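You operate a simulated robot arm through the tools that you are given. There is no shell and no other tool.

The job below is to be done with a simulated two-armed robot. You get a single attempt, and the scene is never put back.

## Task
Clear the preset, zero both counts, drop to speed 1 and switch the winder off.
Fine: turn the counter knob to zero and back. Where these are worked on the way, their far stop is far enough and under half their travel is too little: counter knob.

Only the result counts: the job must be done as asked and must still hold three seconds after the hand-in. Knocking over, shifting, dropping, spilling or breaking anything else fails it.

## Robot
Two 7-joint arms with two-finger parallel grippers on one trunk that stands fixed in place. Base frame: the origin is at the foot of the trunk, x ahead of it, y to its left, z up. Readings come in mm, degrees, newtons and seconds.
The left shoulder is at [70, 187, 1265], the right one opposite. With the tool pointing down near the work surface each hand reaches from about 100 to 680 mm from the base axis, measured 20 degrees to its own side. Payload 3.91 kg a hand.
The TCP of each hand is the grasp point between the finger pads, 30 mm short of the fingertips. In the tool frame z runs along the fingers and y along their closing line. Largest opening 110 mm; finger width 20, thickness 10; the body of the gripper, 48 by 112 mm, starts 55 mm behind the TCP.
Orientation is that of the tool frame in the base frame, as a unit quaternion [x, y, z, w]. With the fingers straight down and closing along the base's y, the tool's x points along the base's -x, its y along +y and its z along -z.

## Interface
- The arms move only by the tool servo_tool. It takes "left_steps", "right_steps" or both (then of equal length, played together; a hand with none holds still); each is a list of rows, each a list of 7 numbers: the gripper command, from -1 (shut) to 1 (fully open), values between in proportion, then the shift along the tool's x, y, z in units of 40 mm (1.0 is 40 mm), then the turn, a rotation vector about the tool's x, y, z in units of 8 degrees (1.0 is 8 degrees). In form: [[grip, dx, dy, dz, ax, ay, az], ...]. A call has 1 to 20 rows; each row shifts and turns the commanded pose from where the row before left it, along the tool's axes as they then stand. A call with a number of a shift or a turn outside -1 to 1 is refused whole. A row lasts 0.2 s, in which the tool goes at most 50 mm and 8.6 degrees; a call with a longer step from one row to the next is refused whole, and so is a gripper value outside its range. Where a pose cannot be reached the arm comes as near as it can. A force on the tool above 40 N (or 10 N above the force at the start of the call, whichever is more), or a blocked arm, ends the call early, and 0.2 s more pass. The fingers move at their own pace (about 72 mm/s each) and stop on an object; they squeeze with about 36 N. The grip force told is the motor's: it shows also when the fingers shut on nothing. Time passes only in rows, and 0.2 s behind the last, so rows that do not move let the fingers close. The reply holds the time, the measured pose of the TCP, the force on the tool along the base axes, the opening and the grip force, in the units named above and with some noise, with the torque about the TCP (base axes, N m) and any sound that the robot's microphone picked up, and new pictures: "show" is both (left out), scene, wrist or none (wrist: the cameras of the hands that moved).
- Cameras (640 x 400 px; columns grow to the right, rows downward): "scene" is now at [133.3, -39.6, 1504.6]; the picture's right is [-0.44, -0.90, -0.00], its down [-0.43, 0.21, -0.88] and it looks along [0.79, -0.39, -0.48] (base axes); focal length 239 px, centre (320, 200). "left" rides on the left gripper at [72, -17, -103] in its tool frame; the picture's right is [0.23, 0.97, 0.00], its down [-0.76, 0.18, -0.62] and it looks along [-0.61, 0.14, 0.78] (tool axes); focal length 222 px, centre (320, 200). "right" rides on the right gripper at [72, 17, -103] in its tool frame; the picture's right is [-0.23, 0.97, 0.00], its down [-0.76, -0.18, -0.62] and it looks along [-0.61, -0.14, 0.78] (tool axes); focal length 222 px, centre (320, 200). There is no depth. A picture from a camera that has moved, and an enlarged one, comes with that camera's place and axes in the base frame and with its lens.
- move_column(by): slides the trunk up (or, below 0, down) by that many mm; the arms and the scene camera ride with it, the base frame stays. It gives what a move gives, with no picture.
- turn_head(pan, tilt): turns the head with the scene camera to pan (to the left, within 86 degrees either way) and tilt (down, from -29 to 69), counted from straight ahead of the robot. It gives what a move gives, and a new picture of the scene camera.
- inspect(camera, box): a new picture of the part [left, top, right, bottom] of that camera's present view, enlarged. The clock stands still meanwhile.
- finish_job(): hands the job in; it is judged then, once.

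Nothing tells you positions but the pictures and the camera data. Unless the task says otherwise, let go and move clear before handing in.

The tools are called after "Request:" as a command line: name --argument value ..., lists and objects as JSON in quotes. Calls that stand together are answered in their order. servo_tool: Moves the arms, as the interface text tells. Its arguments: {"type":"object","properties":{"left_steps":{"type":"array","items":{"type":"array","items":{"type":"number"}}},"right_steps":{"type":"array","items":{"type":"array","items":{"type":"number"}}},"show":{"type":"string","enum":["both","scene","wrist","none"]}},"required":[]} The other tools are called the same way: move_column (by) moves the trunk up or down; turn_head (pan, tilt) turns the head that bears the scene camera; inspect (camera, box) takes an enlarged picture of a part of a camera's view; finish_job () hands the job in.

At the start:

```text
t: 0.0
left_position: [317.0, -0.2, 1390.8]
left_tcp_rot: [0.001, 1.0, 0.001, 0.0]
left_ft_force: [-0.1, 0.0, 1.1]
left_wrist_torque: [0.01, -0.01, -0.01]
left_finger_gap: 109.9
left_finger_force: 0.1
right_position: [328.6, -478.7, 1351.5]
right_tcp_rot: [0.0, 1.0, 0.001, 0.001]
right_ft_force: [0.5, 0.3, -0.4]
right_wrist_torque: [0.0, 0.02, -0.01]
right_finger_gap: 110.1
right_finger_force: 0.0
trunk travel left (down, up): [-775.0, 165.0]
head pan, tilt (commanded): [-26.0, 28.4]
```

scene: 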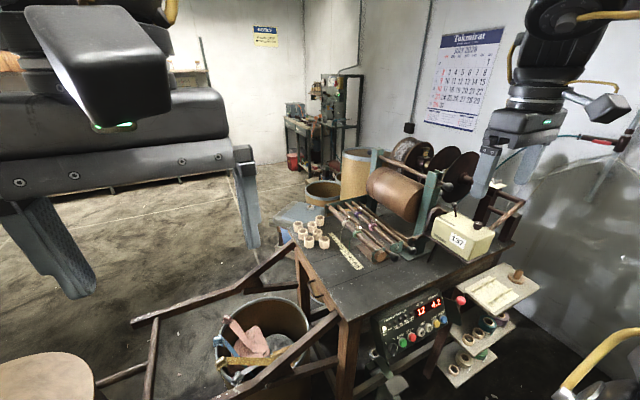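
right: 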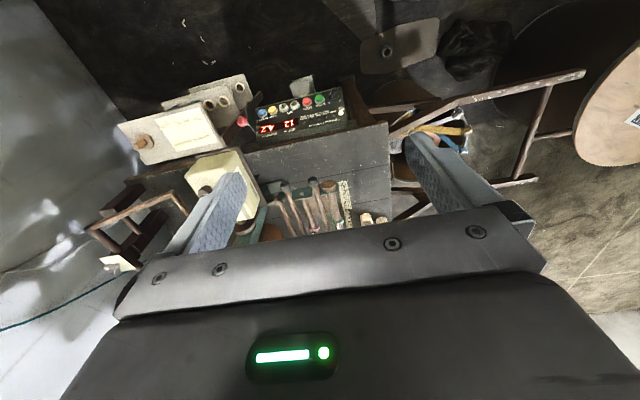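
left: 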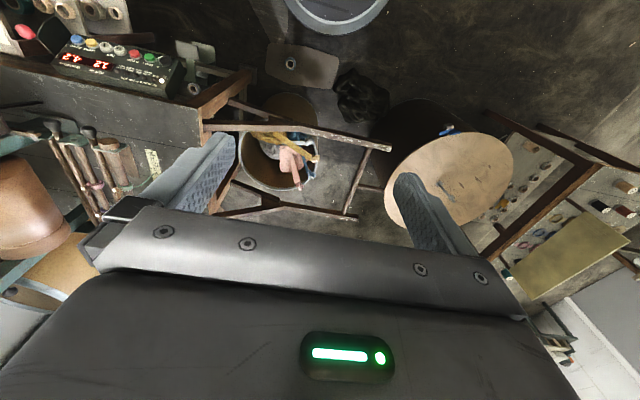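

I see a winding bench with a control panel (red displays "12" and "4.2", coloured buttons) on its front edge and a mechanical counter box ("137") on the bench top. I will look closer at both before moving.

Request:
inspect --camera "scene" --box '[360, 280, 480, 370]'

Request:
inspect --camera "scene" --box '[410, 180, 530, 270]'

Request:
inspect --camera "right" --box '[230, 70, 360, 150]'

Request:
inspect --camera "left" --box '[30, 20, 200, 110]'

```text
4.44 times, centred on (420, 325) of scene
camera zoom: at [133.3, -39.6, 1504.6], right [-0.44, -0.9, 0.0], down [-0.43, 0.21, -0.88], along [0.79, -0.39, -0.48], focal length 1061 px, centre (-124, -356)
```

zoom: 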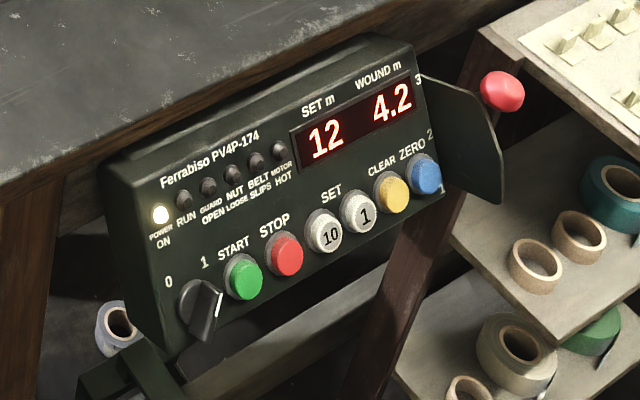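

```text
4.44 times, centred on (470, 225) of scene
camera zoom: at [133.3, -39.6, 1504.6], right [-0.44, -0.9, 0.0], down [-0.43, 0.21, -0.88], along [0.79, -0.39, -0.48], focal length 1061 px, centre (-347, 89)
```

zoom: 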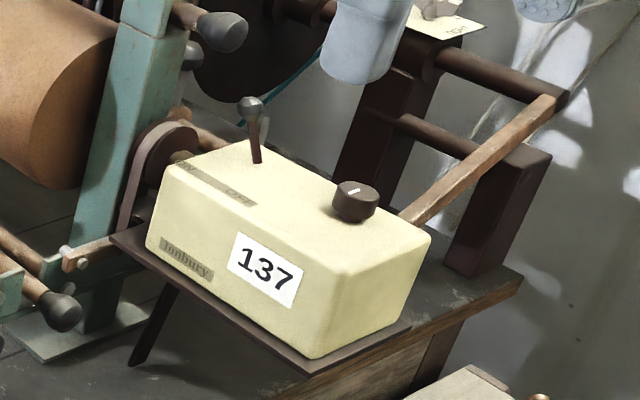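

```text
4.92 times, centred on (295, 110) of right
camera zoom: at [256.4, -462.4, 1454.4], right [0.23, 0.97, 0.0], down [0.76, -0.18, 0.62], along [0.61, -0.14, -0.78], focal length 1094 px, centre (443, 643)
```

zoom: 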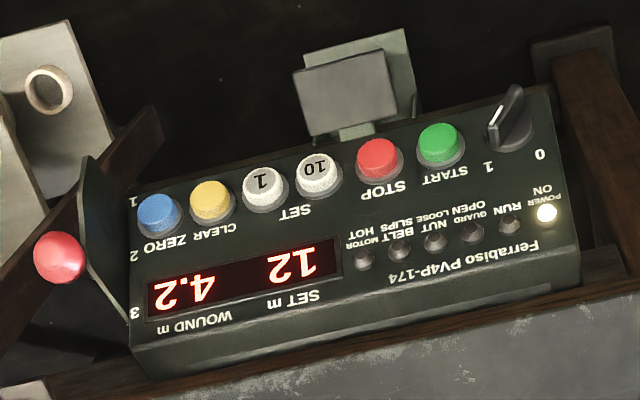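

```text
3.76 times, centred on (115, 65) of left
camera zoom: at [244.7, -17.1, 1494.3], right [-0.23, 0.97, 0.0], down [0.76, 0.18, 0.62], along [0.61, 0.14, -0.78], focal length 836 px, centre (1092, 708)
```

zoom: 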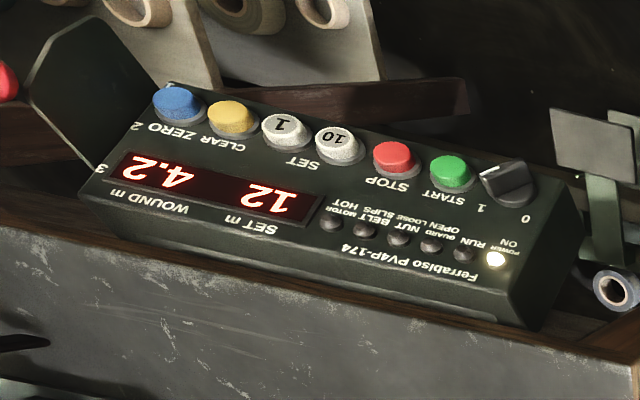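

The panel holds a 0/1 switch, START, STOP, SET 10, SET 1, CLEAR and ZERO buttons and a red-knobbed 1-2-3 speed lever on its right side. I'll look at the counter box and lever from other cameras, then aim the head at them.

Request:
inspect --camera "right" --box '[160, 130, 290, 240]'

Request:
inspect --camera "scene" --box '[425, 200, 505, 260]'

Request:
inspect --camera "scene" --box '[425, 280, 485, 325]'

Request:
turn_head --pan -55 --tilt 40

```text
3.64 times, centred on (225, 185) of right
camera zoom: at [256.4, -462.4, 1454.4], right [0.23, 0.97, 0.0], down [0.76, -0.18, 0.62], along [0.61, -0.14, -0.78], focal length 808 px, centre (666, 254)
```

zoom: 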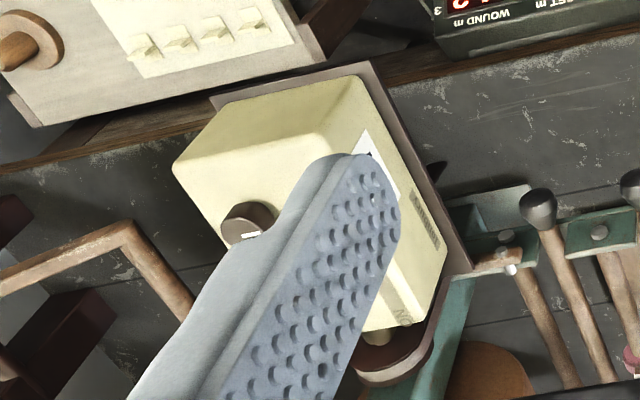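

```text
6.67 times, centred on (465, 230) of scene
camera zoom: at [133.3, -39.6, 1504.6], right [-0.44, -0.9, 0.0], down [-0.43, 0.21, -0.88], along [0.79, -0.39, -0.48], focal length 1592 px, centre (-647, 0)
```

zoom: 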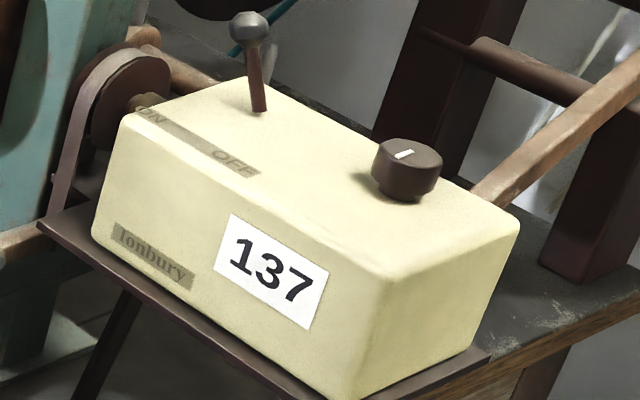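

```text
8.89 times, centred on (455, 302) of scene
camera zoom: at [133.3, -39.6, 1504.6], right [-0.44, -0.9, 0.0], down [-0.43, 0.21, -0.88], along [0.79, -0.39, -0.48], focal length 2122 px, centre (-880, -711)
```

zoom: 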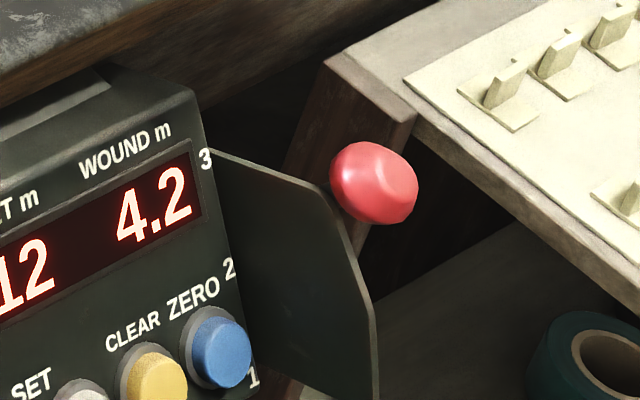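

```text
t: 0.9
left_position: [316.8, -1.0, 1390.4]
left_tcp_rot: [0.0, 1.0, 0.0, 0.0]
left_ft_force: [-0.3, -0.7, -0.3]
left_wrist_torque: [0.04, 0.01, -0.01]
left_finger_gap: 109.9
left_finger_force: 0.0
right_position: [328.5, -479.5, 1352.2]
right_tcp_rot: [0.0, 1.0, 0.0, 0.001]
right_ft_force: [-0.6, 0.9, 0.2]
right_wrist_torque: [0.01, -0.02, -0.01]
right_finger_gap: 109.8
right_finger_force: 0.0
trunk travel left (down, up): [-775.0, 165.0]
head pan, tilt (commanded): [-55.0, 40.0]
camera scene: at [100.3, -69.2, 1486.7], right [-0.82, -0.57, 0.0], down [-0.37, 0.53, -0.77], along [0.44, -0.63, -0.64], focal length 239 px, centre (320, 200)
```

scene: 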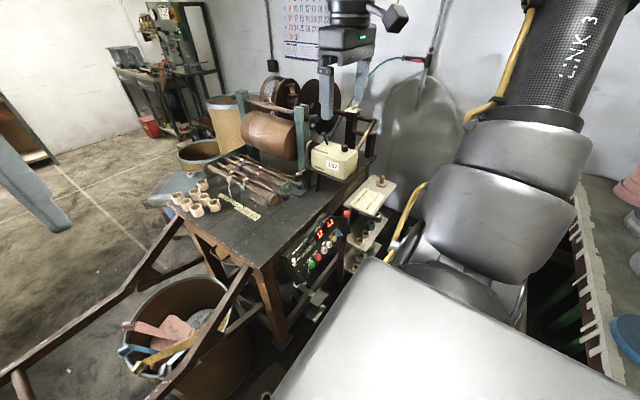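

The counter knob triangulates to about [472, -759, 1078], the panel switch to [437, -458, 699], ZERO to [443, -702, 693] and the red speed knob to [428, -740, 790]. I'll first bring the right hand over the counter box at a safe height to check reach.

Request:
servo_tool --right_steps '[[0.0, -0.378, -0.753, 0.1, 0, 0, 0], [0.0, -0.378, -0.753, 0.1, 0, 0, 0], [0.0, -0.378, -0.753, 0.1, 0, 0, 0], [0.0, -0.378, -0.753, 0.1, 0, 0, 0], [0.0, -0.378, -0.753, 0.1, 0, 0, 0], [0.0, -0.378, -0.753, 0.1, 0, 0, 0], [0.0, -0.378, -0.753, 0.1, 0, 0, 0], [0.0, -0.378, -0.753, 0.1, 0, 0, 0]]' --show "both"

```text
t: 2.7
left_position: [316.4, 0.2, 1391.4]
left_tcp_rot: [0.002, 1.0, 0.0, 0.0]
left_ft_force: [-0.1, 0.5, 1.1]
left_wrist_torque: [0.02, -0.01, 0.02]
left_finger_gap: 110.2
left_finger_force: 0.0
right_position: [439.3, -679.1, 1308.9]
right_tcp_rot: [0.0, 1.0, -0.001, 0.004]
right_ft_force: [-0.1, 0.3, -0.2]
right_wrist_torque: [-0.03, 0.0, -0.01]
right_finger_gap: 54.5
right_finger_force: 0.1
right hand out of reach, approached as far as the arm can: row 7, 8
trunk travel left (down, up): [-775.0, 165.0]
head pan, tilt (commanded): [-55.0, 40.0]
camera scene: at [99.6, -69.2, 1486.7], right [-0.82, -0.57, 0.0], down [-0.37, 0.53, -0.77], along [0.44, -0.63, -0.64], focal length 239 px, centre (320, 200)
camera right: at [365.9, -662.3, 1411.1], right [0.23, 0.97, 0.0], down [0.76, -0.18, 0.63], along [0.61, -0.14, -0.78], focal length 222 px, centre (320, 200)
```

scene: 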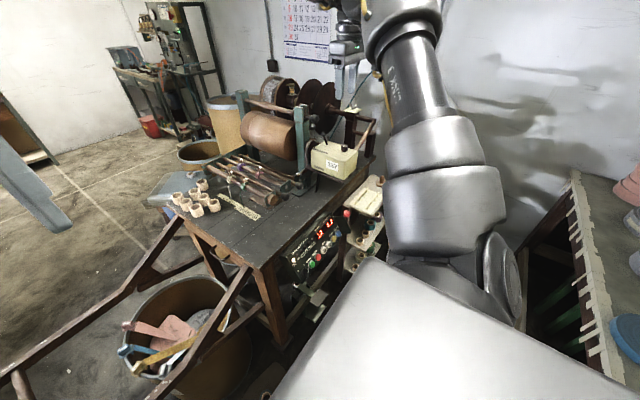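
right: 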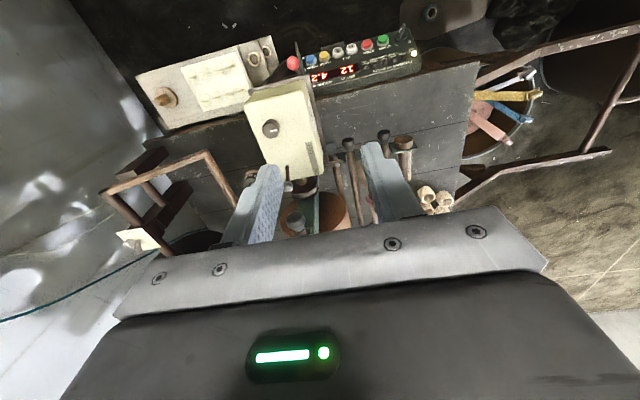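

The counter knob is clearly visible, but a straight-down tool runs out of reach here. I'll come down some and push outward to find how far the vertical tool reaches near the knob's height.

Request:
servo_tool --right_steps '[[0.0, 0, 0, 0.8, 0, 0, 0], [0.0, 0, 0, 0.8, 0, 0, 0], [0.0, 0, 0, 0.8, 0, 0, 0], [0.0, -0.2, -0.4, 0.4, 0, 0, 0], [0.0, -0.2, -0.4, 0.0, 0, 0, 0]]' --show "both"

```text
t: 3.9
left_position: [317.7, -0.8, 1390.9]
left_tcp_rot: [0.001, 1.0, -0.001, 0.0]
left_ft_force: [0.6, -0.3, 0.1]
left_wrist_torque: [-0.01, -0.02, -0.01]
left_finger_gap: 109.8
left_finger_force: 0.1
right_position: [456.8, -714.3, 1193.7]
right_tcp_rot: [0.001, 1.0, 0.001, 0.002]
right_ft_force: [0.5, -0.3, 0.2]
right_wrist_torque: [0.01, 0.04, 0.01]
right_finger_gap: 55.1
right_finger_force: 0.0
trunk travel left (down, up): [-775.0, 165.0]
head pan, tilt (commanded): [-55.0, 40.0]
camera scene: at [101.7, -69.9, 1486.5], right [-0.82, -0.57, 0.0], down [-0.37, 0.53, -0.77], along [0.44, -0.63, -0.64], focal length 239 px, centre (320, 200)
camera right: at [385.6, -697.0, 1297.4], right [0.23, 0.97, 0.0], down [0.76, -0.18, 0.62], along [0.61, -0.14, -0.78], focal length 222 px, centre (320, 200)
```

scene: 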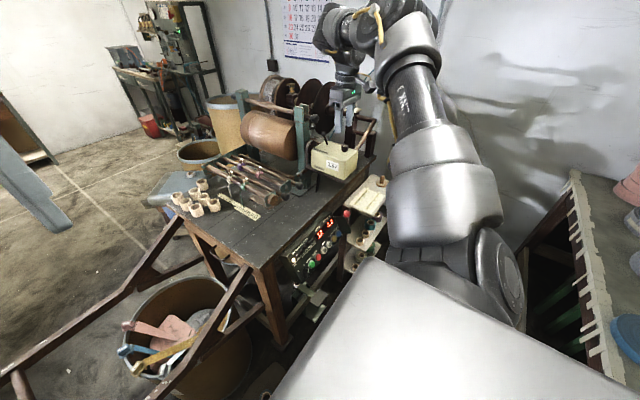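
right: 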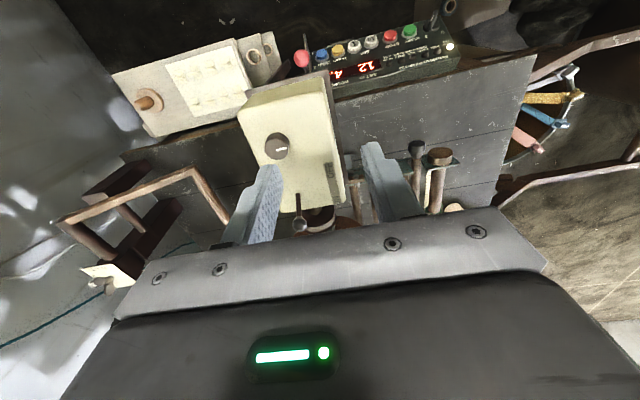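

The vertical tool reaches further down here, at [457, -714, 1194] without complaint. I'll take a close look at the counter from the wrist camera.

Request:
inspect --camera "right" --box '[220, 70, 370, 240]'

Request:
inspect --camera "right" --box '[245, 120, 305, 170]'

Request:
inspect --camera "scene" --box '[290, 110, 380, 190]'

Request:
inspect --camera "right" --box '[280, 15, 470, 100]'

```text
2.35 times, centred on (295, 155) of right
camera zoom: at [385.6, -697.0, 1297.4], right [0.23, 0.97, 0.0], down [0.76, -0.18, 0.62], along [0.61, -0.14, -0.78], focal length 523 px, centre (379, 306)
```

zoom: 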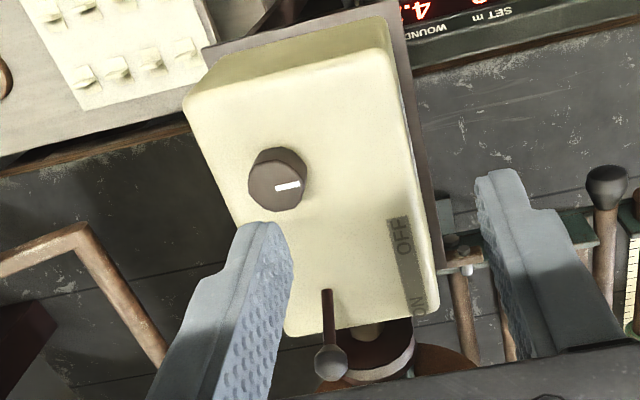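

```text
8.00 times, centred on (275, 145) of right
camera zoom: at [385.6, -697.0, 1297.4], right [0.23, 0.97, 0.0], down [0.76, -0.18, 0.62], along [0.61, -0.14, -0.78], focal length 1777 px, centre (680, 640)
```

zoom: 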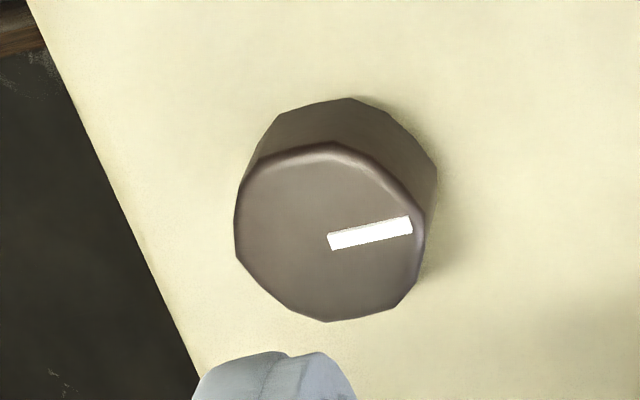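

```text
5.00 times, centred on (335, 150) of scene
camera zoom: at [101.7, -69.9, 1486.5], right [-0.82, -0.57, 0.0], down [-0.37, 0.53, -0.77], along [0.44, -0.63, -0.64], focal length 1194 px, centre (245, 450)
```

zoom: 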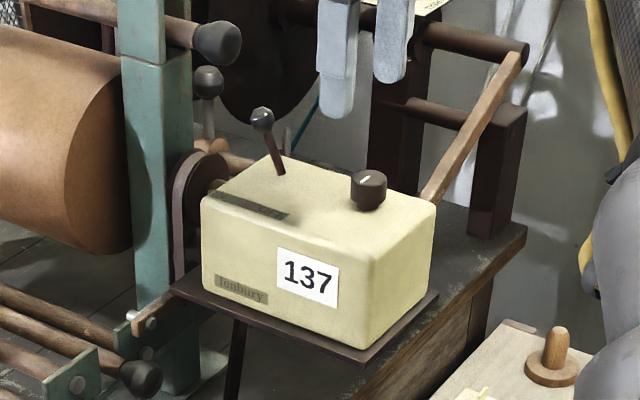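

```text
3.37 times, centred on (375, 58) of right
camera zoom: at [385.6, -697.0, 1297.4], right [0.23, 0.97, 0.0], down [0.76, -0.18, 0.62], along [0.61, -0.14, -0.78], focal length 748 px, centre (135, 680)
```

zoom: 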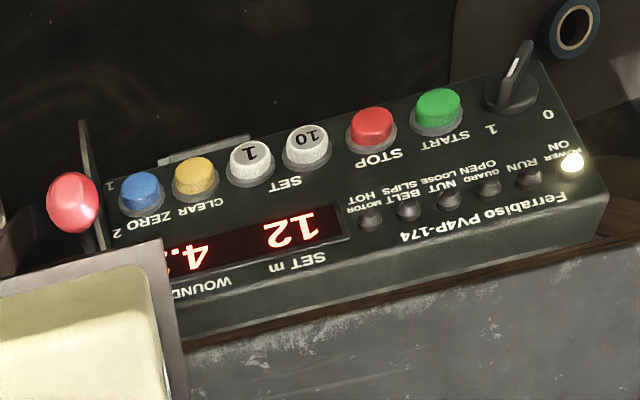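

The counter knob's pointer faces the label side (+y), and the box top seems clear around it apart from the ON/OFF lever about 70 mm further in x. I'll move directly above the knob and check alignment.

Request:
servo_tool --right_steps '[[0.0, -0.15, -0.425, 0.35, 0, 0, 0], [0.0, -0.15, -0.425, 0.35, 0, 0, 0], [0.0, -0.15, -0.425, 0.35, 0, 0, 0], [0.0, 0, 0, 0, 0, 0, 0]]' --show "both"

```text
t: 4.9
left_position: [317.5, -0.7, 1389.8]
left_tcp_rot: [0.0, 1.0, 0.0, 0.0]
left_ft_force: [-0.4, 0.9, 0.3]
left_wrist_torque: [-0.01, 0.01, -0.02]
left_finger_gap: 110.0
left_finger_force: 0.1
right_position: [473.9, -763.8, 1154.5]
right_tcp_rot: [0.0, 1.0, 0.0, 0.0]
right_ft_force: [-0.3, -0.6, 1.0]
right_wrist_torque: [-0.02, -0.01, -0.01]
right_finger_gap: 54.7
right_finger_force: 0.1
trunk travel left (down, up): [-775.0, 165.0]
head pan, tilt (commanded): [-55.0, 40.0]
camera scene: at [100.0, -69.2, 1486.7], right [-0.82, -0.57, 0.0], down [-0.37, 0.53, -0.77], along [0.44, -0.63, -0.64], focal length 239 px, centre (320, 200)
camera right: at [401.4, -747.4, 1256.8], right [0.23, 0.97, 0.0], down [0.76, -0.18, 0.62], along [0.61, -0.14, -0.78], focal length 222 px, centre (320, 200)
```

scene: 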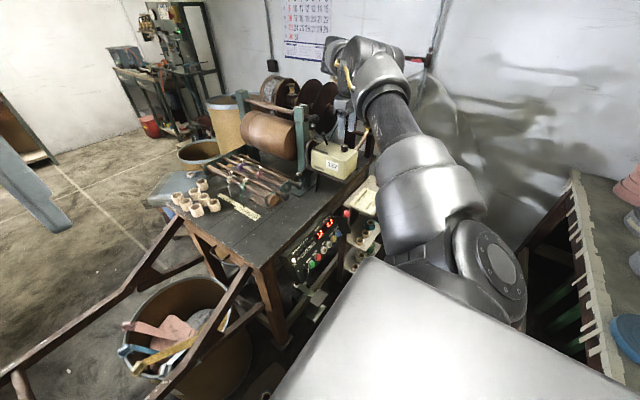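
right: 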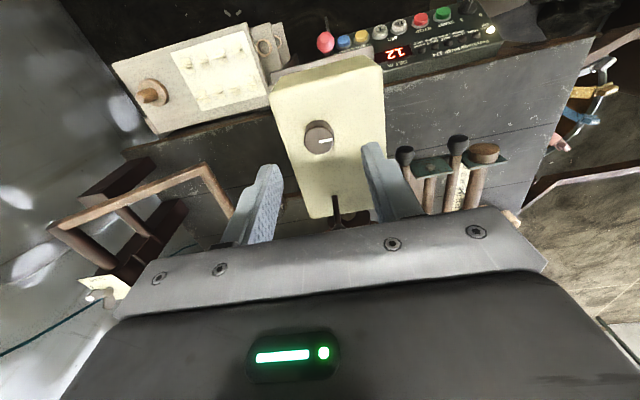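

The hand is above the knob and the geometry agrees. I'll zoom in to refine the alignment before descending.

Request:
inspect --camera "right" --box '[280, 100, 360, 160]'

Request:
inspect --camera "scene" --box '[300, 90, 390, 190]'

```text
6.67 times, centred on (320, 130) of right
camera zoom: at [401.4, -747.4, 1256.8], right [0.23, 0.97, 0.0], down [0.76, -0.18, 0.62], along [0.61, -0.14, -0.78], focal length 1481 px, centre (320, 667)
```

zoom: 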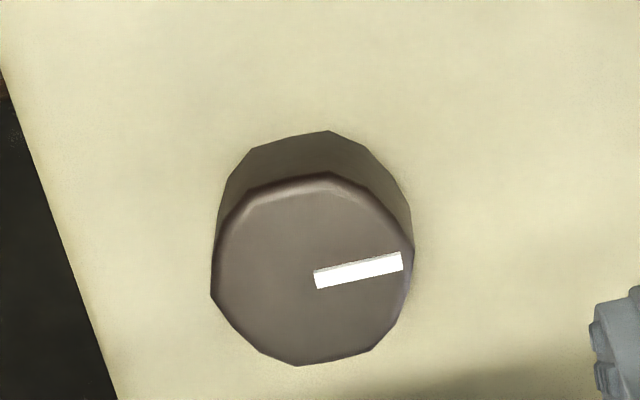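

```text
4.00 times, centred on (345, 140) of scene
camera zoom: at [100.0, -69.2, 1486.7], right [-0.82, -0.57, 0.0], down [-0.37, 0.53, -0.77], along [0.44, -0.63, -0.64], focal length 955 px, centre (220, 440)
```

zoom: 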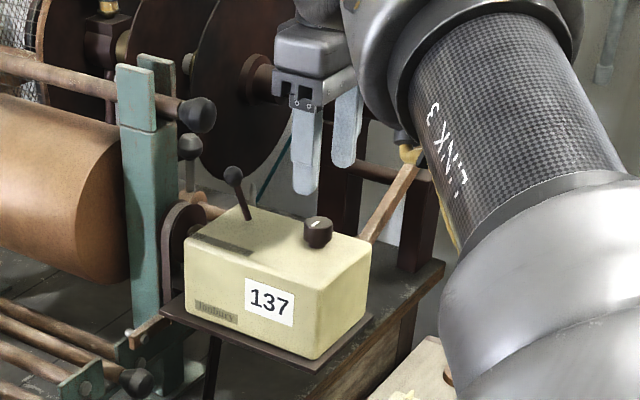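

The refined knob position is about [477, -766, 1080] with a height near 15 mm. I'll descend until the fingertips are just above its top and check again.

Request:
servo_tool --right_steps '[[0.0, -0.075, -0.06, 0.3, 0, 0, 0], [0.0, 0, 0, 0.3, 0, 0, 0], [0.0, 0, 0, 0.3, 0, 0, 0], [0.0, 0, 0, 0, 0, 0, 0]]' --show "both"

Request:
inspect --camera "right" --box '[240, 110, 400, 230]'

Request:
inspect --camera "scene" --box '[300, 90, 390, 190]'

```text
t: 5.9
left_position: [316.6, -1.0, 1390.7]
left_tcp_rot: [0.0, 1.0, 0.001, 0.0]
left_ft_force: [-0.6, 0.4, 0.6]
left_wrist_torque: [0.03, -0.01, 0.02]
left_finger_gap: 110.0
left_finger_force: 0.0
right_position: [476.3, -766.5, 1116.8]
right_tcp_rot: [0.0, 1.0, 0.001, 0.001]
right_ft_force: [0.1, 0.2, -0.6]
right_wrist_torque: [-0.02, -0.02, -0.02]
right_finger_gap: 54.9
right_finger_force: 0.0
trunk travel left (down, up): [-775.0, 165.0]
head pan, tilt (commanded): [-55.0, 40.0]
camera scene: at [100.3, -69.5, 1486.6], right [-0.82, -0.57, 0.0], down [-0.37, 0.53, -0.77], along [0.44, -0.63, -0.64], focal length 239 px, centre (320, 200)
camera right: at [404.3, -749.9, 1220.3], right [0.23, 0.97, 0.0], down [0.76, -0.18, 0.62], along [0.61, -0.14, -0.78], focal length 222 px, centre (320, 200)
```

scene: 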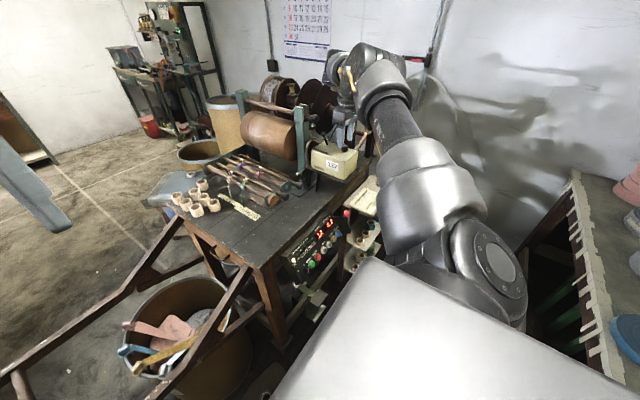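
right: 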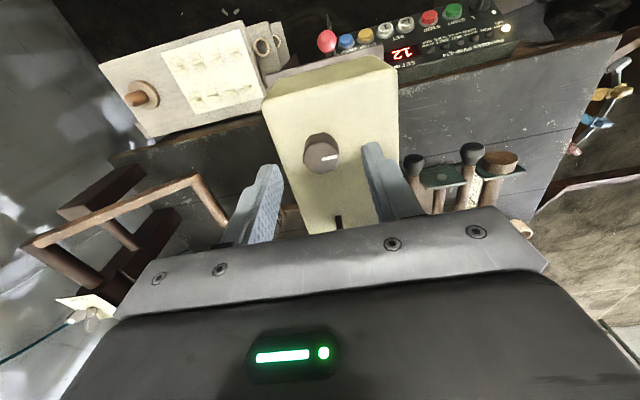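

```text
3.33 times, centred on (320, 170) of right
camera zoom: at [404.3, -749.9, 1220.3], right [0.23, 0.97, 0.0], down [0.76, -0.18, 0.62], along [0.61, -0.14, -0.78], focal length 740 px, centre (320, 300)
```

zoom: 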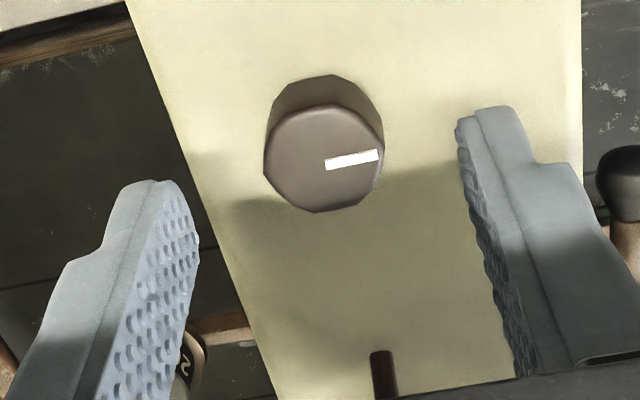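

```text
4.00 times, centred on (345, 140) of scene
camera zoom: at [100.3, -69.5, 1486.6], right [-0.82, -0.57, 0.0], down [-0.37, 0.53, -0.77], along [0.44, -0.63, -0.64], focal length 955 px, centre (220, 440)
```

zoom: 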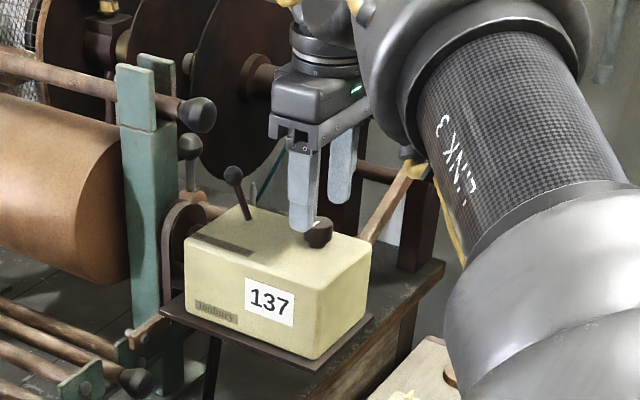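

The knob sits centred between the fingers. I'll lower about 18 mm, close on it, and look.

Request:
servo_tool --right_steps '[[0.0, 0, 0, 0.22, 0, 0, 0], [0.0, 0, 0, 0.22, 0, 0, 0], [0.0, 0, 0, 0, 0, 0, 0], [-1.0, 0, 0, 0, 0, 0, 0], [-1.0, 0, 0, 0, 0, 0, 0], [-1.0, 0, 0, 0, 0, 0, 0]]' --show "both"

Request:
inspect --camera "right" --box '[240, 110, 400, 230]'

Request:
inspect --camera "scene" --box '[300, 90, 390, 190]'

```text
t: 7.3
left_position: [315.7, 0.3, 1390.7]
left_tcp_rot: [0.0, 1.0, -0.001, 0.0]
left_ft_force: [-0.9, -0.6, 0.2]
left_wrist_torque: [-0.03, 0.04, -0.01]
left_finger_gap: 109.8
left_finger_force: 0.0
right_position: [478.6, -766.6, 1100.7]
right_tcp_rot: [0.0, 1.0, 0.001, 0.001]
right_ft_force: [-1.6, 3.0, -1.5]
right_wrist_torque: [0.1, -0.09, -0.03]
right_finger_gap: 25.3
right_finger_force: 44.5
trunk travel left (down, up): [-775.0, 165.0]
head pan, tilt (commanded): [-55.0, 40.0]
camera scene: at [100.1, -69.1, 1486.6], right [-0.82, -0.57, 0.0], down [-0.37, 0.53, -0.77], along [0.44, -0.63, -0.64], focal length 239 px, centre (320, 200)
camera right: at [404.8, -749.2, 1203.0], right [0.23, 0.97, 0.0], down [0.76, -0.18, 0.62], along [0.61, -0.14, -0.78], focal length 222 px, centre (320, 200)
```

scene: 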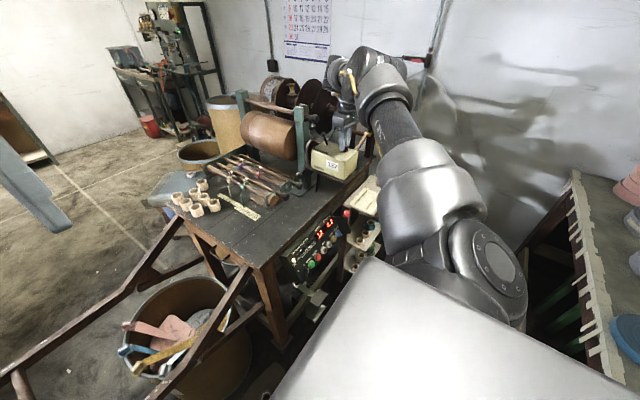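
right: 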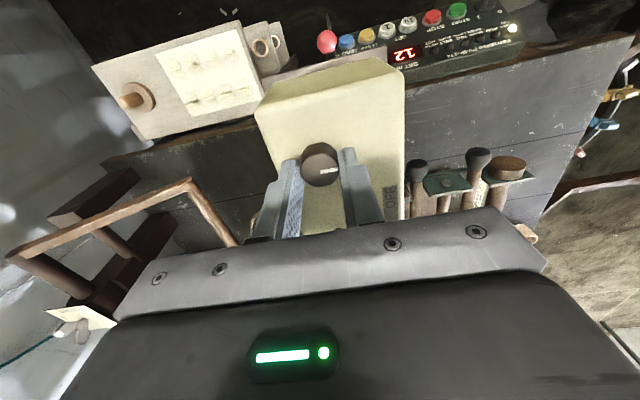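

```text
3.33 times, centred on (320, 170) of right
camera zoom: at [404.8, -749.2, 1203.0], right [0.23, 0.97, 0.0], down [0.76, -0.18, 0.62], along [0.61, -0.14, -0.78], focal length 740 px, centre (320, 300)
```

zoom: 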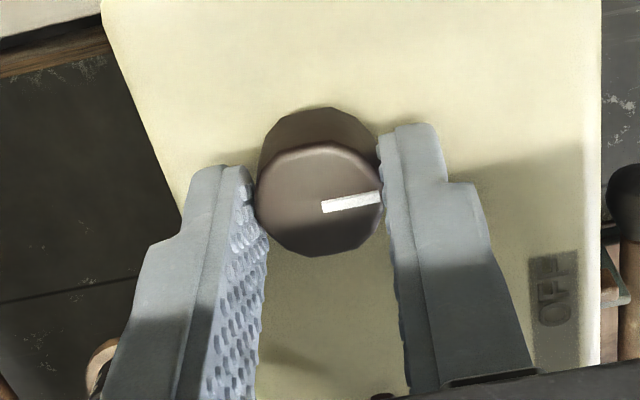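

```text
4.00 times, centred on (345, 140) of scene
camera zoom: at [100.1, -69.1, 1486.6], right [-0.82, -0.57, 0.0], down [-0.37, 0.53, -0.77], along [0.44, -0.63, -0.64], focal length 955 px, centre (220, 440)
```

zoom: 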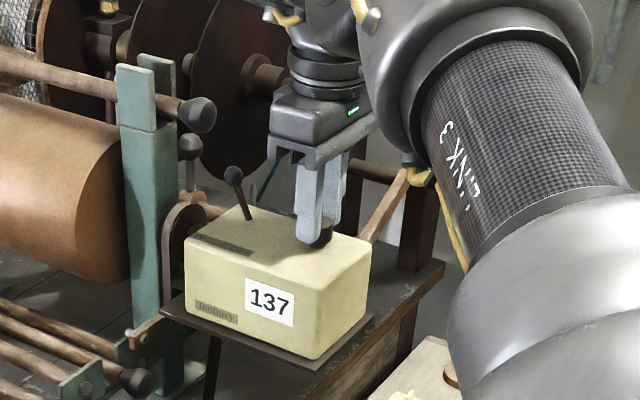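

The fingers hold the knob at 25 mm. I'll try a gentle clockwise turn (seen from above) of 16° and check whether the pointer follows.

Request:
servo_tool --right_steps '[[-1.0, 0, 0, 0, 0, 0, 0.5], [-1.0, 0, 0, 0, 0, 0, 0.5], [-1.0, 0, 0, 0, 0, 0, 0.5], [-1.0, 0, 0, 0, 0, 0, 0.5]]' --show "wrist"

Request:
inspect --camera "right" --box '[240, 110, 400, 230]'

Request:
inspect --camera "scene" --box '[300, 90, 390, 190]'

```text
t: 8.3
left_position: [317.7, -0.0, 1390.8]
left_tcp_rot: [0.0, 1.0, 0.0, -0.001]
left_ft_force: [0.6, -1.2, 0.2]
left_wrist_torque: [0.03, -0.01, -0.04]
left_finger_gap: 109.8
left_finger_force: 0.1
right_position: [477.9, -766.1, 1099.7]
right_tcp_rot: [0.14, 0.99, -0.002, 0.002]
right_ft_force: [1.9, -2.7, 6.6]
right_wrist_torque: [0.21, 0.81, 0.0]
right_finger_gap: 25.3
right_finger_force: 45.4
trunk travel left (down, up): [-775.0, 165.0]
head pan, tilt (commanded): [-55.0, 40.0]
camera right: at [412.1, -729.5, 1202.8], right [0.49, 0.87, 0.0], down [0.68, -0.38, 0.63], along [0.55, -0.31, -0.78], focal length 222 px, centre (320, 200)
```

right: 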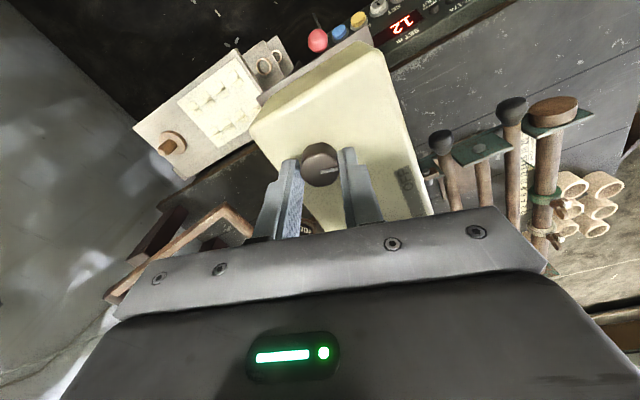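

```text
3.33 times, centred on (320, 170) of right
camera zoom: at [412.1, -729.5, 1202.8], right [0.49, 0.87, 0.0], down [0.68, -0.38, 0.63], along [0.55, -0.31, -0.78], focal length 740 px, centre (320, 300)
```

zoom: 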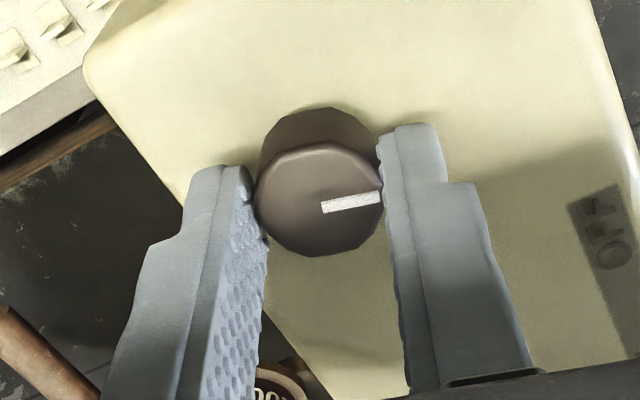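

```text
4.00 times, centred on (345, 140) of scene
camera zoom: at [100.5, -68.8, 1486.8], right [-0.82, -0.57, 0.0], down [-0.37, 0.53, -0.77], along [0.44, -0.63, -0.64], focal length 955 px, centre (220, 440)
```

zoom: 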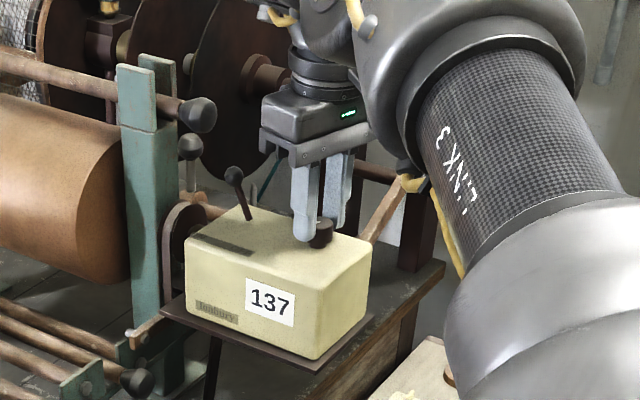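

The pointer follows the fingers clockwise with little resistance. I'll carry on turning in that direction.

Request:
servo_tool --right_steps '[[-1.0, 0, 0, 0, 0, 0, 0.5], [-1.0, 0, 0, 0, 0, 0, 0.5], [-1.0, 0, 0, 0, 0, 0, 0.5], [-1.0, 0, 0, 0, 0, 0, 0.5], [-1.0, 0, 0, 0, 0, 0, 0.5], [-1.0, 0, 0, 0, 0, 0, 0.5]]' --show "wrist"

Request:
inspect --camera "right" --box '[240, 110, 400, 230]'

Request:
inspect --camera "scene" --box '[300, 90, 390, 190]'

```text
t: 9.7
left_position: [315.8, -1.2, 1390.7]
left_tcp_rot: [0.001, 1.0, 0.0, -0.001]
left_ft_force: [-0.7, -0.3, 0.2]
left_wrist_torque: [0.0, 0.02, 0.0]
left_finger_gap: 110.2
left_finger_force: 0.1
right_position: [476.6, -766.4, 1100.5]
right_tcp_rot: [0.343, 0.939, 0.001, 0.001]
right_ft_force: [5.0, -2.1, 6.3]
right_wrist_torque: [-0.35, -0.27, 0.0]
right_finger_gap: 25.2
right_finger_force: 45.1
trunk travel left (down, up): [-775.0, 165.0]
head pan, tilt (commanded): [-55.0, 40.0]
camera right: at [432.6, -706.5, 1203.0], right [0.8, 0.6, 0.0], down [0.47, -0.63, 0.62], along [0.37, -0.5, -0.78], focal length 222 px, centre (320, 200)
```

right: 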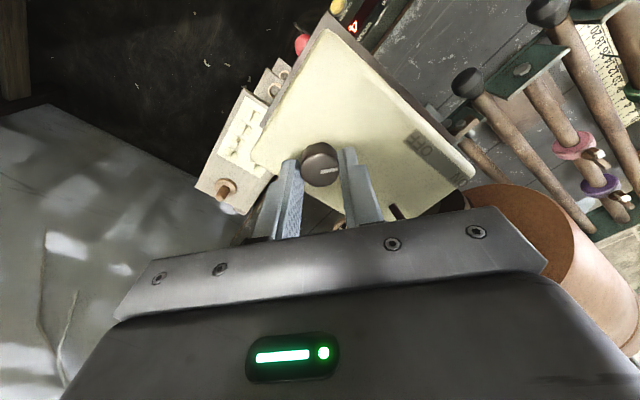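

```text
3.33 times, centred on (320, 170) of right
camera zoom: at [432.6, -706.5, 1203.0], right [0.8, 0.6, 0.0], down [0.47, -0.63, 0.62], along [0.37, -0.5, -0.78], focal length 740 px, centre (320, 300)
```

zoom: 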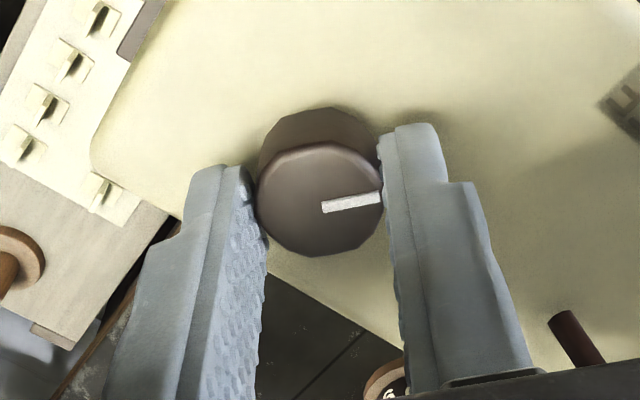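

```text
4.00 times, centred on (345, 140) of scene
camera zoom: at [100.4, -68.8, 1486.7], right [-0.82, -0.57, 0.0], down [-0.37, 0.53, -0.77], along [0.44, -0.63, -0.64], focal length 955 px, centre (220, 440)
```

zoom: 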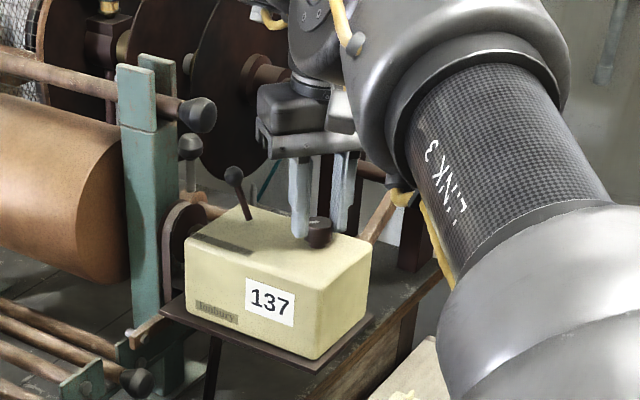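

Still turning freely at 40°. I'll carry on another 40°.

Request:
servo_tool --right_steps '[[-1.0, 0, 0, 0, 0, 0, 0.5], [-1.0, 0, 0, 0, 0, 0, 0.5], [-1.0, 0, 0, 0, 0, 0, 0.5], [-1.0, 0, 0, 0, 0, 0, 0.5], [-1.0, 0, 0, 0, 0, 0, 0.5], [-1.0, 0, 0, 0, 0, 0, 0.5], [-1.0, 0, 0, 0, 0, 0, 0.5], [-1.0, 0, 0, 0, 0, 0, 0.5], [-1.0, 0, 0, 0, 0, 0, 0.5], [-1.0, 0, 0, 0, 0, 0, 0.5]]' --show "wrist"

Request:
inspect --camera "right" --box '[240, 110, 400, 230]'

Request:
inspect --camera "scene" --box '[300, 90, 390, 190]'

```text
t: 11.9
left_position: [318.2, 0.7, 1391.6]
left_tcp_rot: [0.0, 1.0, 0.0, 0.0]
left_ft_force: [-0.2, 0.9, 0.0]
left_wrist_torque: [0.01, -0.03, -0.01]
left_finger_gap: 109.9
left_finger_force: 0.1
right_position: [476.9, -767.1, 1100.1]
right_tcp_rot: [0.643, 0.766, 0.001, 0.002]
right_ft_force: [2.6, 2.2, -0.6]
right_wrist_torque: [0.35, 0.04, -0.01]
right_finger_gap: 25.2
right_finger_force: 44.9
trunk travel left (down, up): [-775.0, 165.0]
head pan, tilt (commanded): [-55.0, 40.0]
camera right: at [481.3, -691.9, 1203.1], right [1.0, -0.06, 0.0], down [-0.04, -0.78, 0.62], along [-0.03, -0.62, -0.78], focal length 222 px, centre (320, 200)
```

right: 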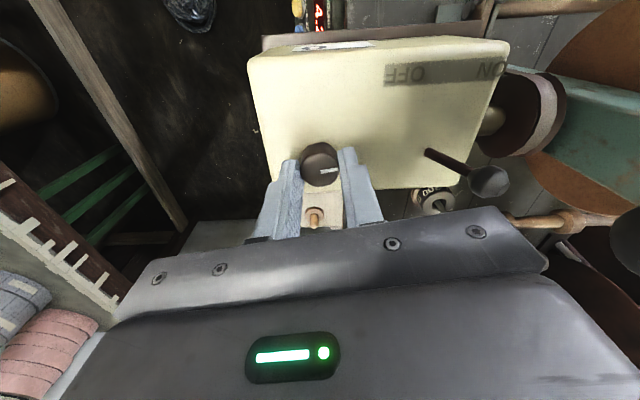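

```text
3.33 times, centred on (320, 170) of right
camera zoom: at [481.3, -691.9, 1203.1], right [1.0, -0.06, 0.0], down [-0.04, -0.78, 0.62], along [-0.03, -0.62, -0.78], focal length 740 px, centre (320, 300)
```

zoom: 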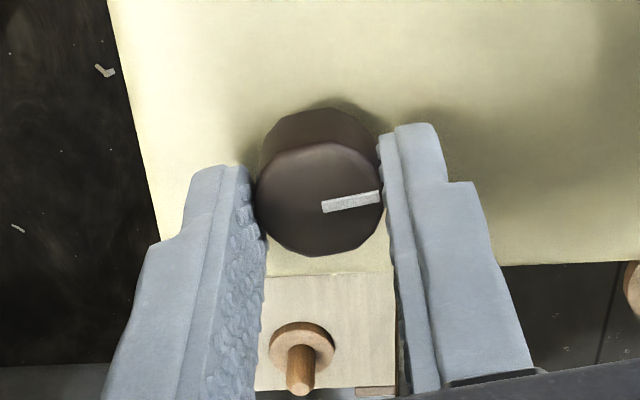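

```text
4.00 times, centred on (345, 140) of scene
camera zoom: at [100.8, -68.8, 1486.7], right [-0.82, -0.57, 0.0], down [-0.37, 0.53, -0.77], along [0.44, -0.63, -0.64], focal length 955 px, centre (220, 440)
```

zoom: 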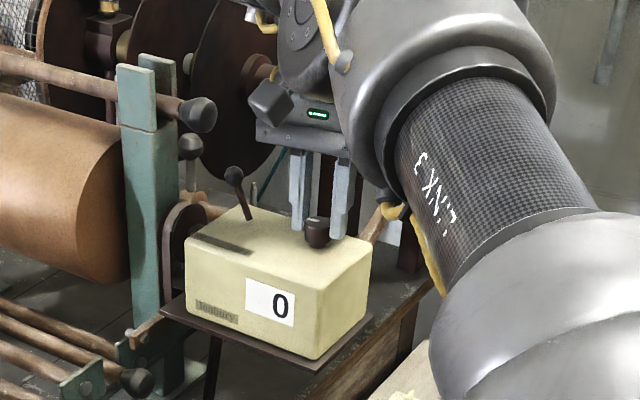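

The counter now reads 0 after 80°. I'll turn a little further to feel for the far stop, then bring it all the way back.

Request:
servo_tool --right_steps '[[-1.0, 0, 0, 0, 0, 0, 0.4], [-1.0, 0, 0, 0, 0, 0, 0.4], [-1.0, 0, 0, 0, 0, 0, 0.4]]' --show "wrist"

Request:
inspect --camera "right" --box '[240, 110, 400, 230]'

```text
t: 12.7
left_position: [317.2, 1.3, 1389.9]
left_tcp_rot: [0.0, 1.0, 0.0, 0.0]
left_ft_force: [-0.1, -1.0, 0.1]
left_wrist_torque: [0.0, 0.0, 0.01]
left_finger_gap: 109.7
left_finger_force: 0.0
right_position: [477.3, -765.9, 1100.2]
right_tcp_rot: [0.705, 0.709, 0.0, 0.001]
right_ft_force: [1.4, 5.6, -3.9]
right_wrist_torque: [-0.13, -0.08, 0.01]
right_finger_gap: 25.0
right_finger_force: 45.4
trunk travel left (down, up): [-775.0, 165.0]
head pan, tilt (commanded): [-55.0, 40.0]
camera right: at [493.7, -693.7, 1203.2], right [0.97, -0.22, 0.0], down [-0.17, -0.76, 0.62], along [-0.14, -0.61, -0.78], focal length 222 px, centre (320, 200)
```

right: 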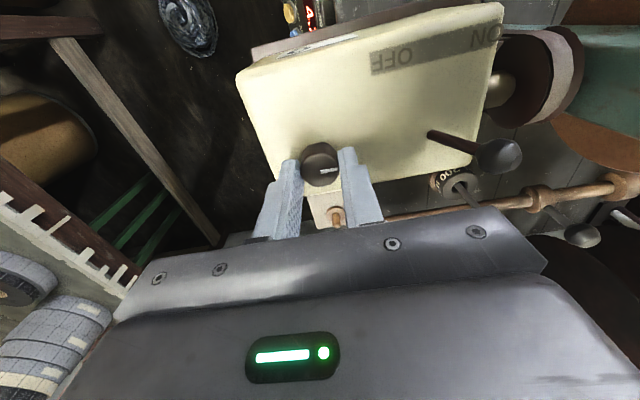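

```text
3.33 times, centred on (320, 170) of right
camera zoom: at [493.7, -693.7, 1203.2], right [0.97, -0.22, 0.0], down [-0.17, -0.76, 0.62], along [-0.14, -0.61, -0.78], focal length 740 px, centre (320, 300)
```

zoom: 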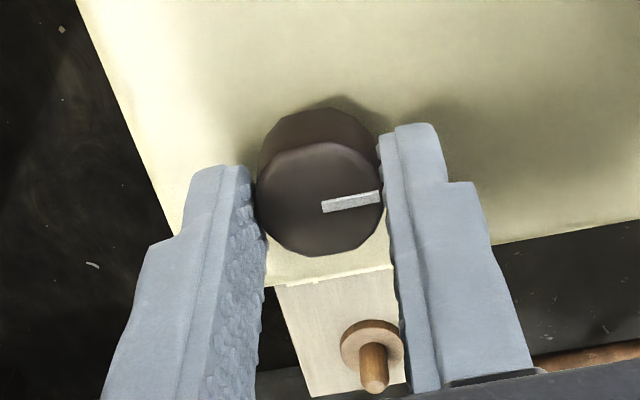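

Still no stop at 90°. I'll go another 16° for margin.

Request:
servo_tool --right_steps '[[-1.0, 0, 0, 0, 0, 0, 0.4], [-1.0, 0, 0, 0, 0, 0, 0.4], [-1.0, 0, 0, 0, 0, 0, 0.4], [-1.0, 0, 0, 0, 0, 0, 0.4], [-1.0, 0, 0, 0, 0, 0, 0.4]]' --show "wrist"

Request:
inspect --camera "right" --box '[240, 110, 400, 230]'

Request:
inspect --camera "scene" --box '[300, 90, 390, 190]'

```text
t: 13.7
left_position: [320.0, -5.1, 1389.0]
left_tcp_rot: [0.0, 1.0, 0.002, -0.002]
left_ft_force: [0.3, -0.1, 0.3]
left_wrist_torque: [0.01, 0.01, -0.01]
left_finger_gap: 109.7
left_finger_force: 0.2
right_position: [475.4, -765.1, 1100.1]
right_tcp_rot: [0.769, 0.639, 0.001, 0.007]
right_ft_force: [14.8, -8.7, -7.9]
right_wrist_torque: [-0.21, -0.69, -0.03]
right_finger_gap: 25.4
right_finger_force: 44.7
right hand out of reach, approached as far as the arm can: row 2, 3, 4
trunk travel left (down, up): [-775.0, 165.0]
head pan, tilt (commanded): [-55.0, 40.0]
stopped in row 4 (right hand): the force on the tool passed its limit at 42 N (the readings are from after the stop); the commanded pose is now the measured one
camera right: at [505.7, -696.6, 1202.8], right [0.92, -0.4, 0.01], down [-0.32, -0.71, 0.63], along [-0.24, -0.58, -0.78], focal length 222 px, centre (320, 200)
```

right: 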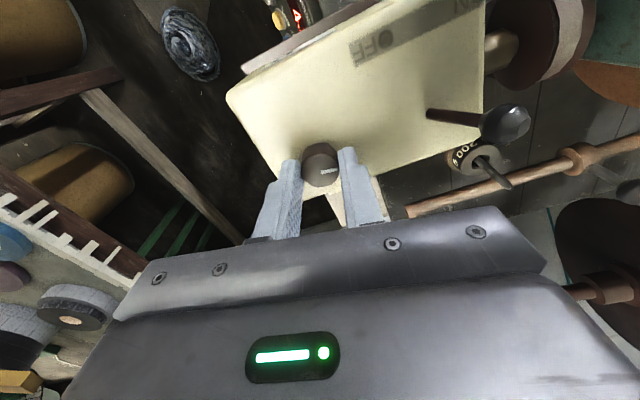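

```text
3.33 times, centred on (320, 170) of right
camera zoom: at [505.7, -696.6, 1202.8], right [0.92, -0.4, 0.01], down [-0.32, -0.71, 0.63], along [-0.24, -0.58, -0.78], focal length 740 px, centre (320, 300)
```

zoom: 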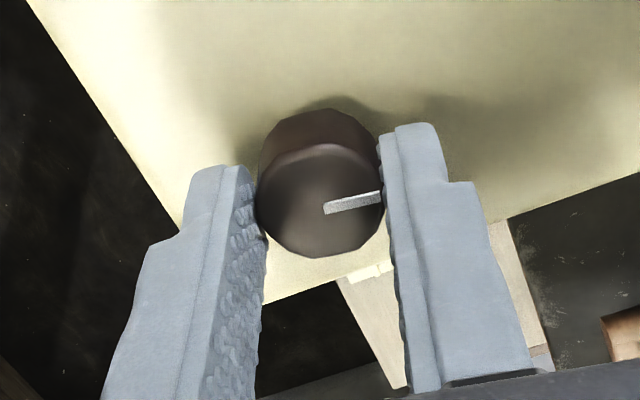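

```text
4.00 times, centred on (345, 140) of scene
camera zoom: at [104.6, -73.7, 1485.7], right [-0.82, -0.57, 0.0], down [-0.37, 0.53, -0.76], along [0.44, -0.63, -0.65], focal length 955 px, centre (220, 440)
```

zoom: 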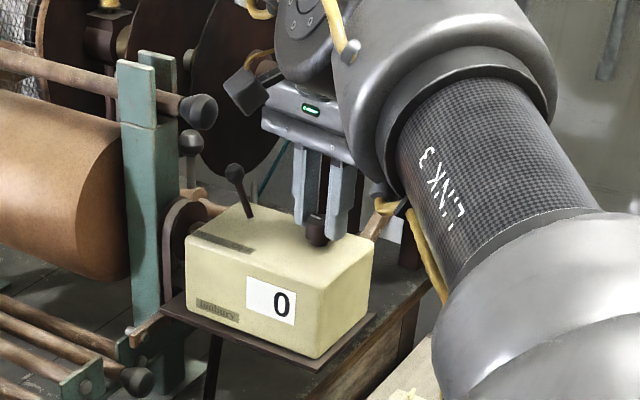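

The wrist's own limit stopped it at about 100°, and the counter reads 0. Now I'll turn the knob back by the same angle.

Request:
servo_tool --right_steps '[[-1.0, 0, 0, 0, 0, 0, -0.5], [-1.0, 0, 0, 0, 0, 0, -0.5], [-1.0, 0, 0, 0, 0, 0, -0.5], [-1.0, 0, 0, 0, 0, 0, -0.5], [-1.0, 0, 0, 0, 0, 0, -0.5], [-1.0, 0, 0, 0, 0, 0, -0.5], [-1.0, 0, 0, 0, 0, 0, -0.5], [-1.0, 0, 0, 0, 0, 0, -0.5], [-1.0, 0, 0, 0, 0, 0, -0.5], [-1.0, 0, 0, 0, 0, 0, -0.5]]' --show "wrist"

Request:
inspect --camera "right" --box '[240, 110, 400, 230]'

```text
t: 15.9
left_position: [322.8, -5.5, 1389.5]
left_tcp_rot: [0.001, 1.0, 0.001, -0.002]
left_ft_force: [-0.3, -0.1, -0.7]
left_wrist_torque: [0.02, 0.01, -0.01]
left_finger_gap: 110.0
left_finger_force: 0.0
right_position: [477.0, -765.5, 1100.1]
right_tcp_rot: [0.505, 0.863, -0.001, 0.005]
right_ft_force: [18.8, -11.8, -4.1]
right_wrist_torque: [-0.18, -0.62, -0.01]
right_finger_gap: 25.1
right_finger_force: 44.9
trunk travel left (down, up): [-775.0, 165.0]
head pan, tilt (commanded): [-55.0, 40.0]
camera right: at [455.2, -693.2, 1202.4], right [0.96, 0.28, 0.01], down [0.21, -0.75, 0.63], along [0.18, -0.6, -0.78], focal length 222 px, centre (320, 200)
```

right: 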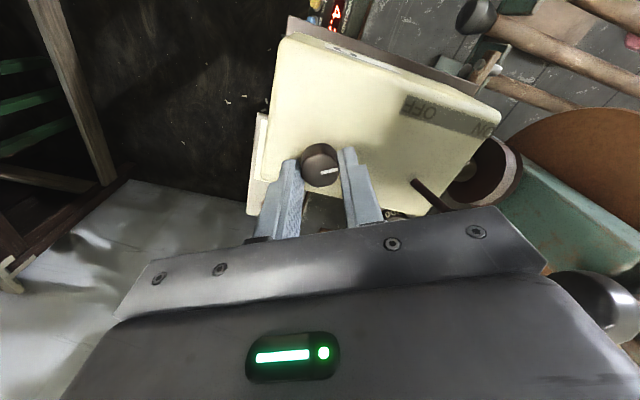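

```text
3.33 times, centred on (320, 170) of right
camera zoom: at [455.2, -693.2, 1202.4], right [0.96, 0.28, 0.01], down [0.21, -0.75, 0.63], along [0.18, -0.6, -0.78], focal length 740 px, centre (320, 300)
```

zoom: 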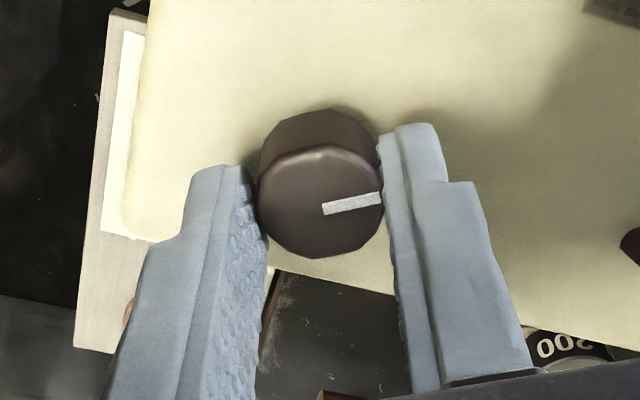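

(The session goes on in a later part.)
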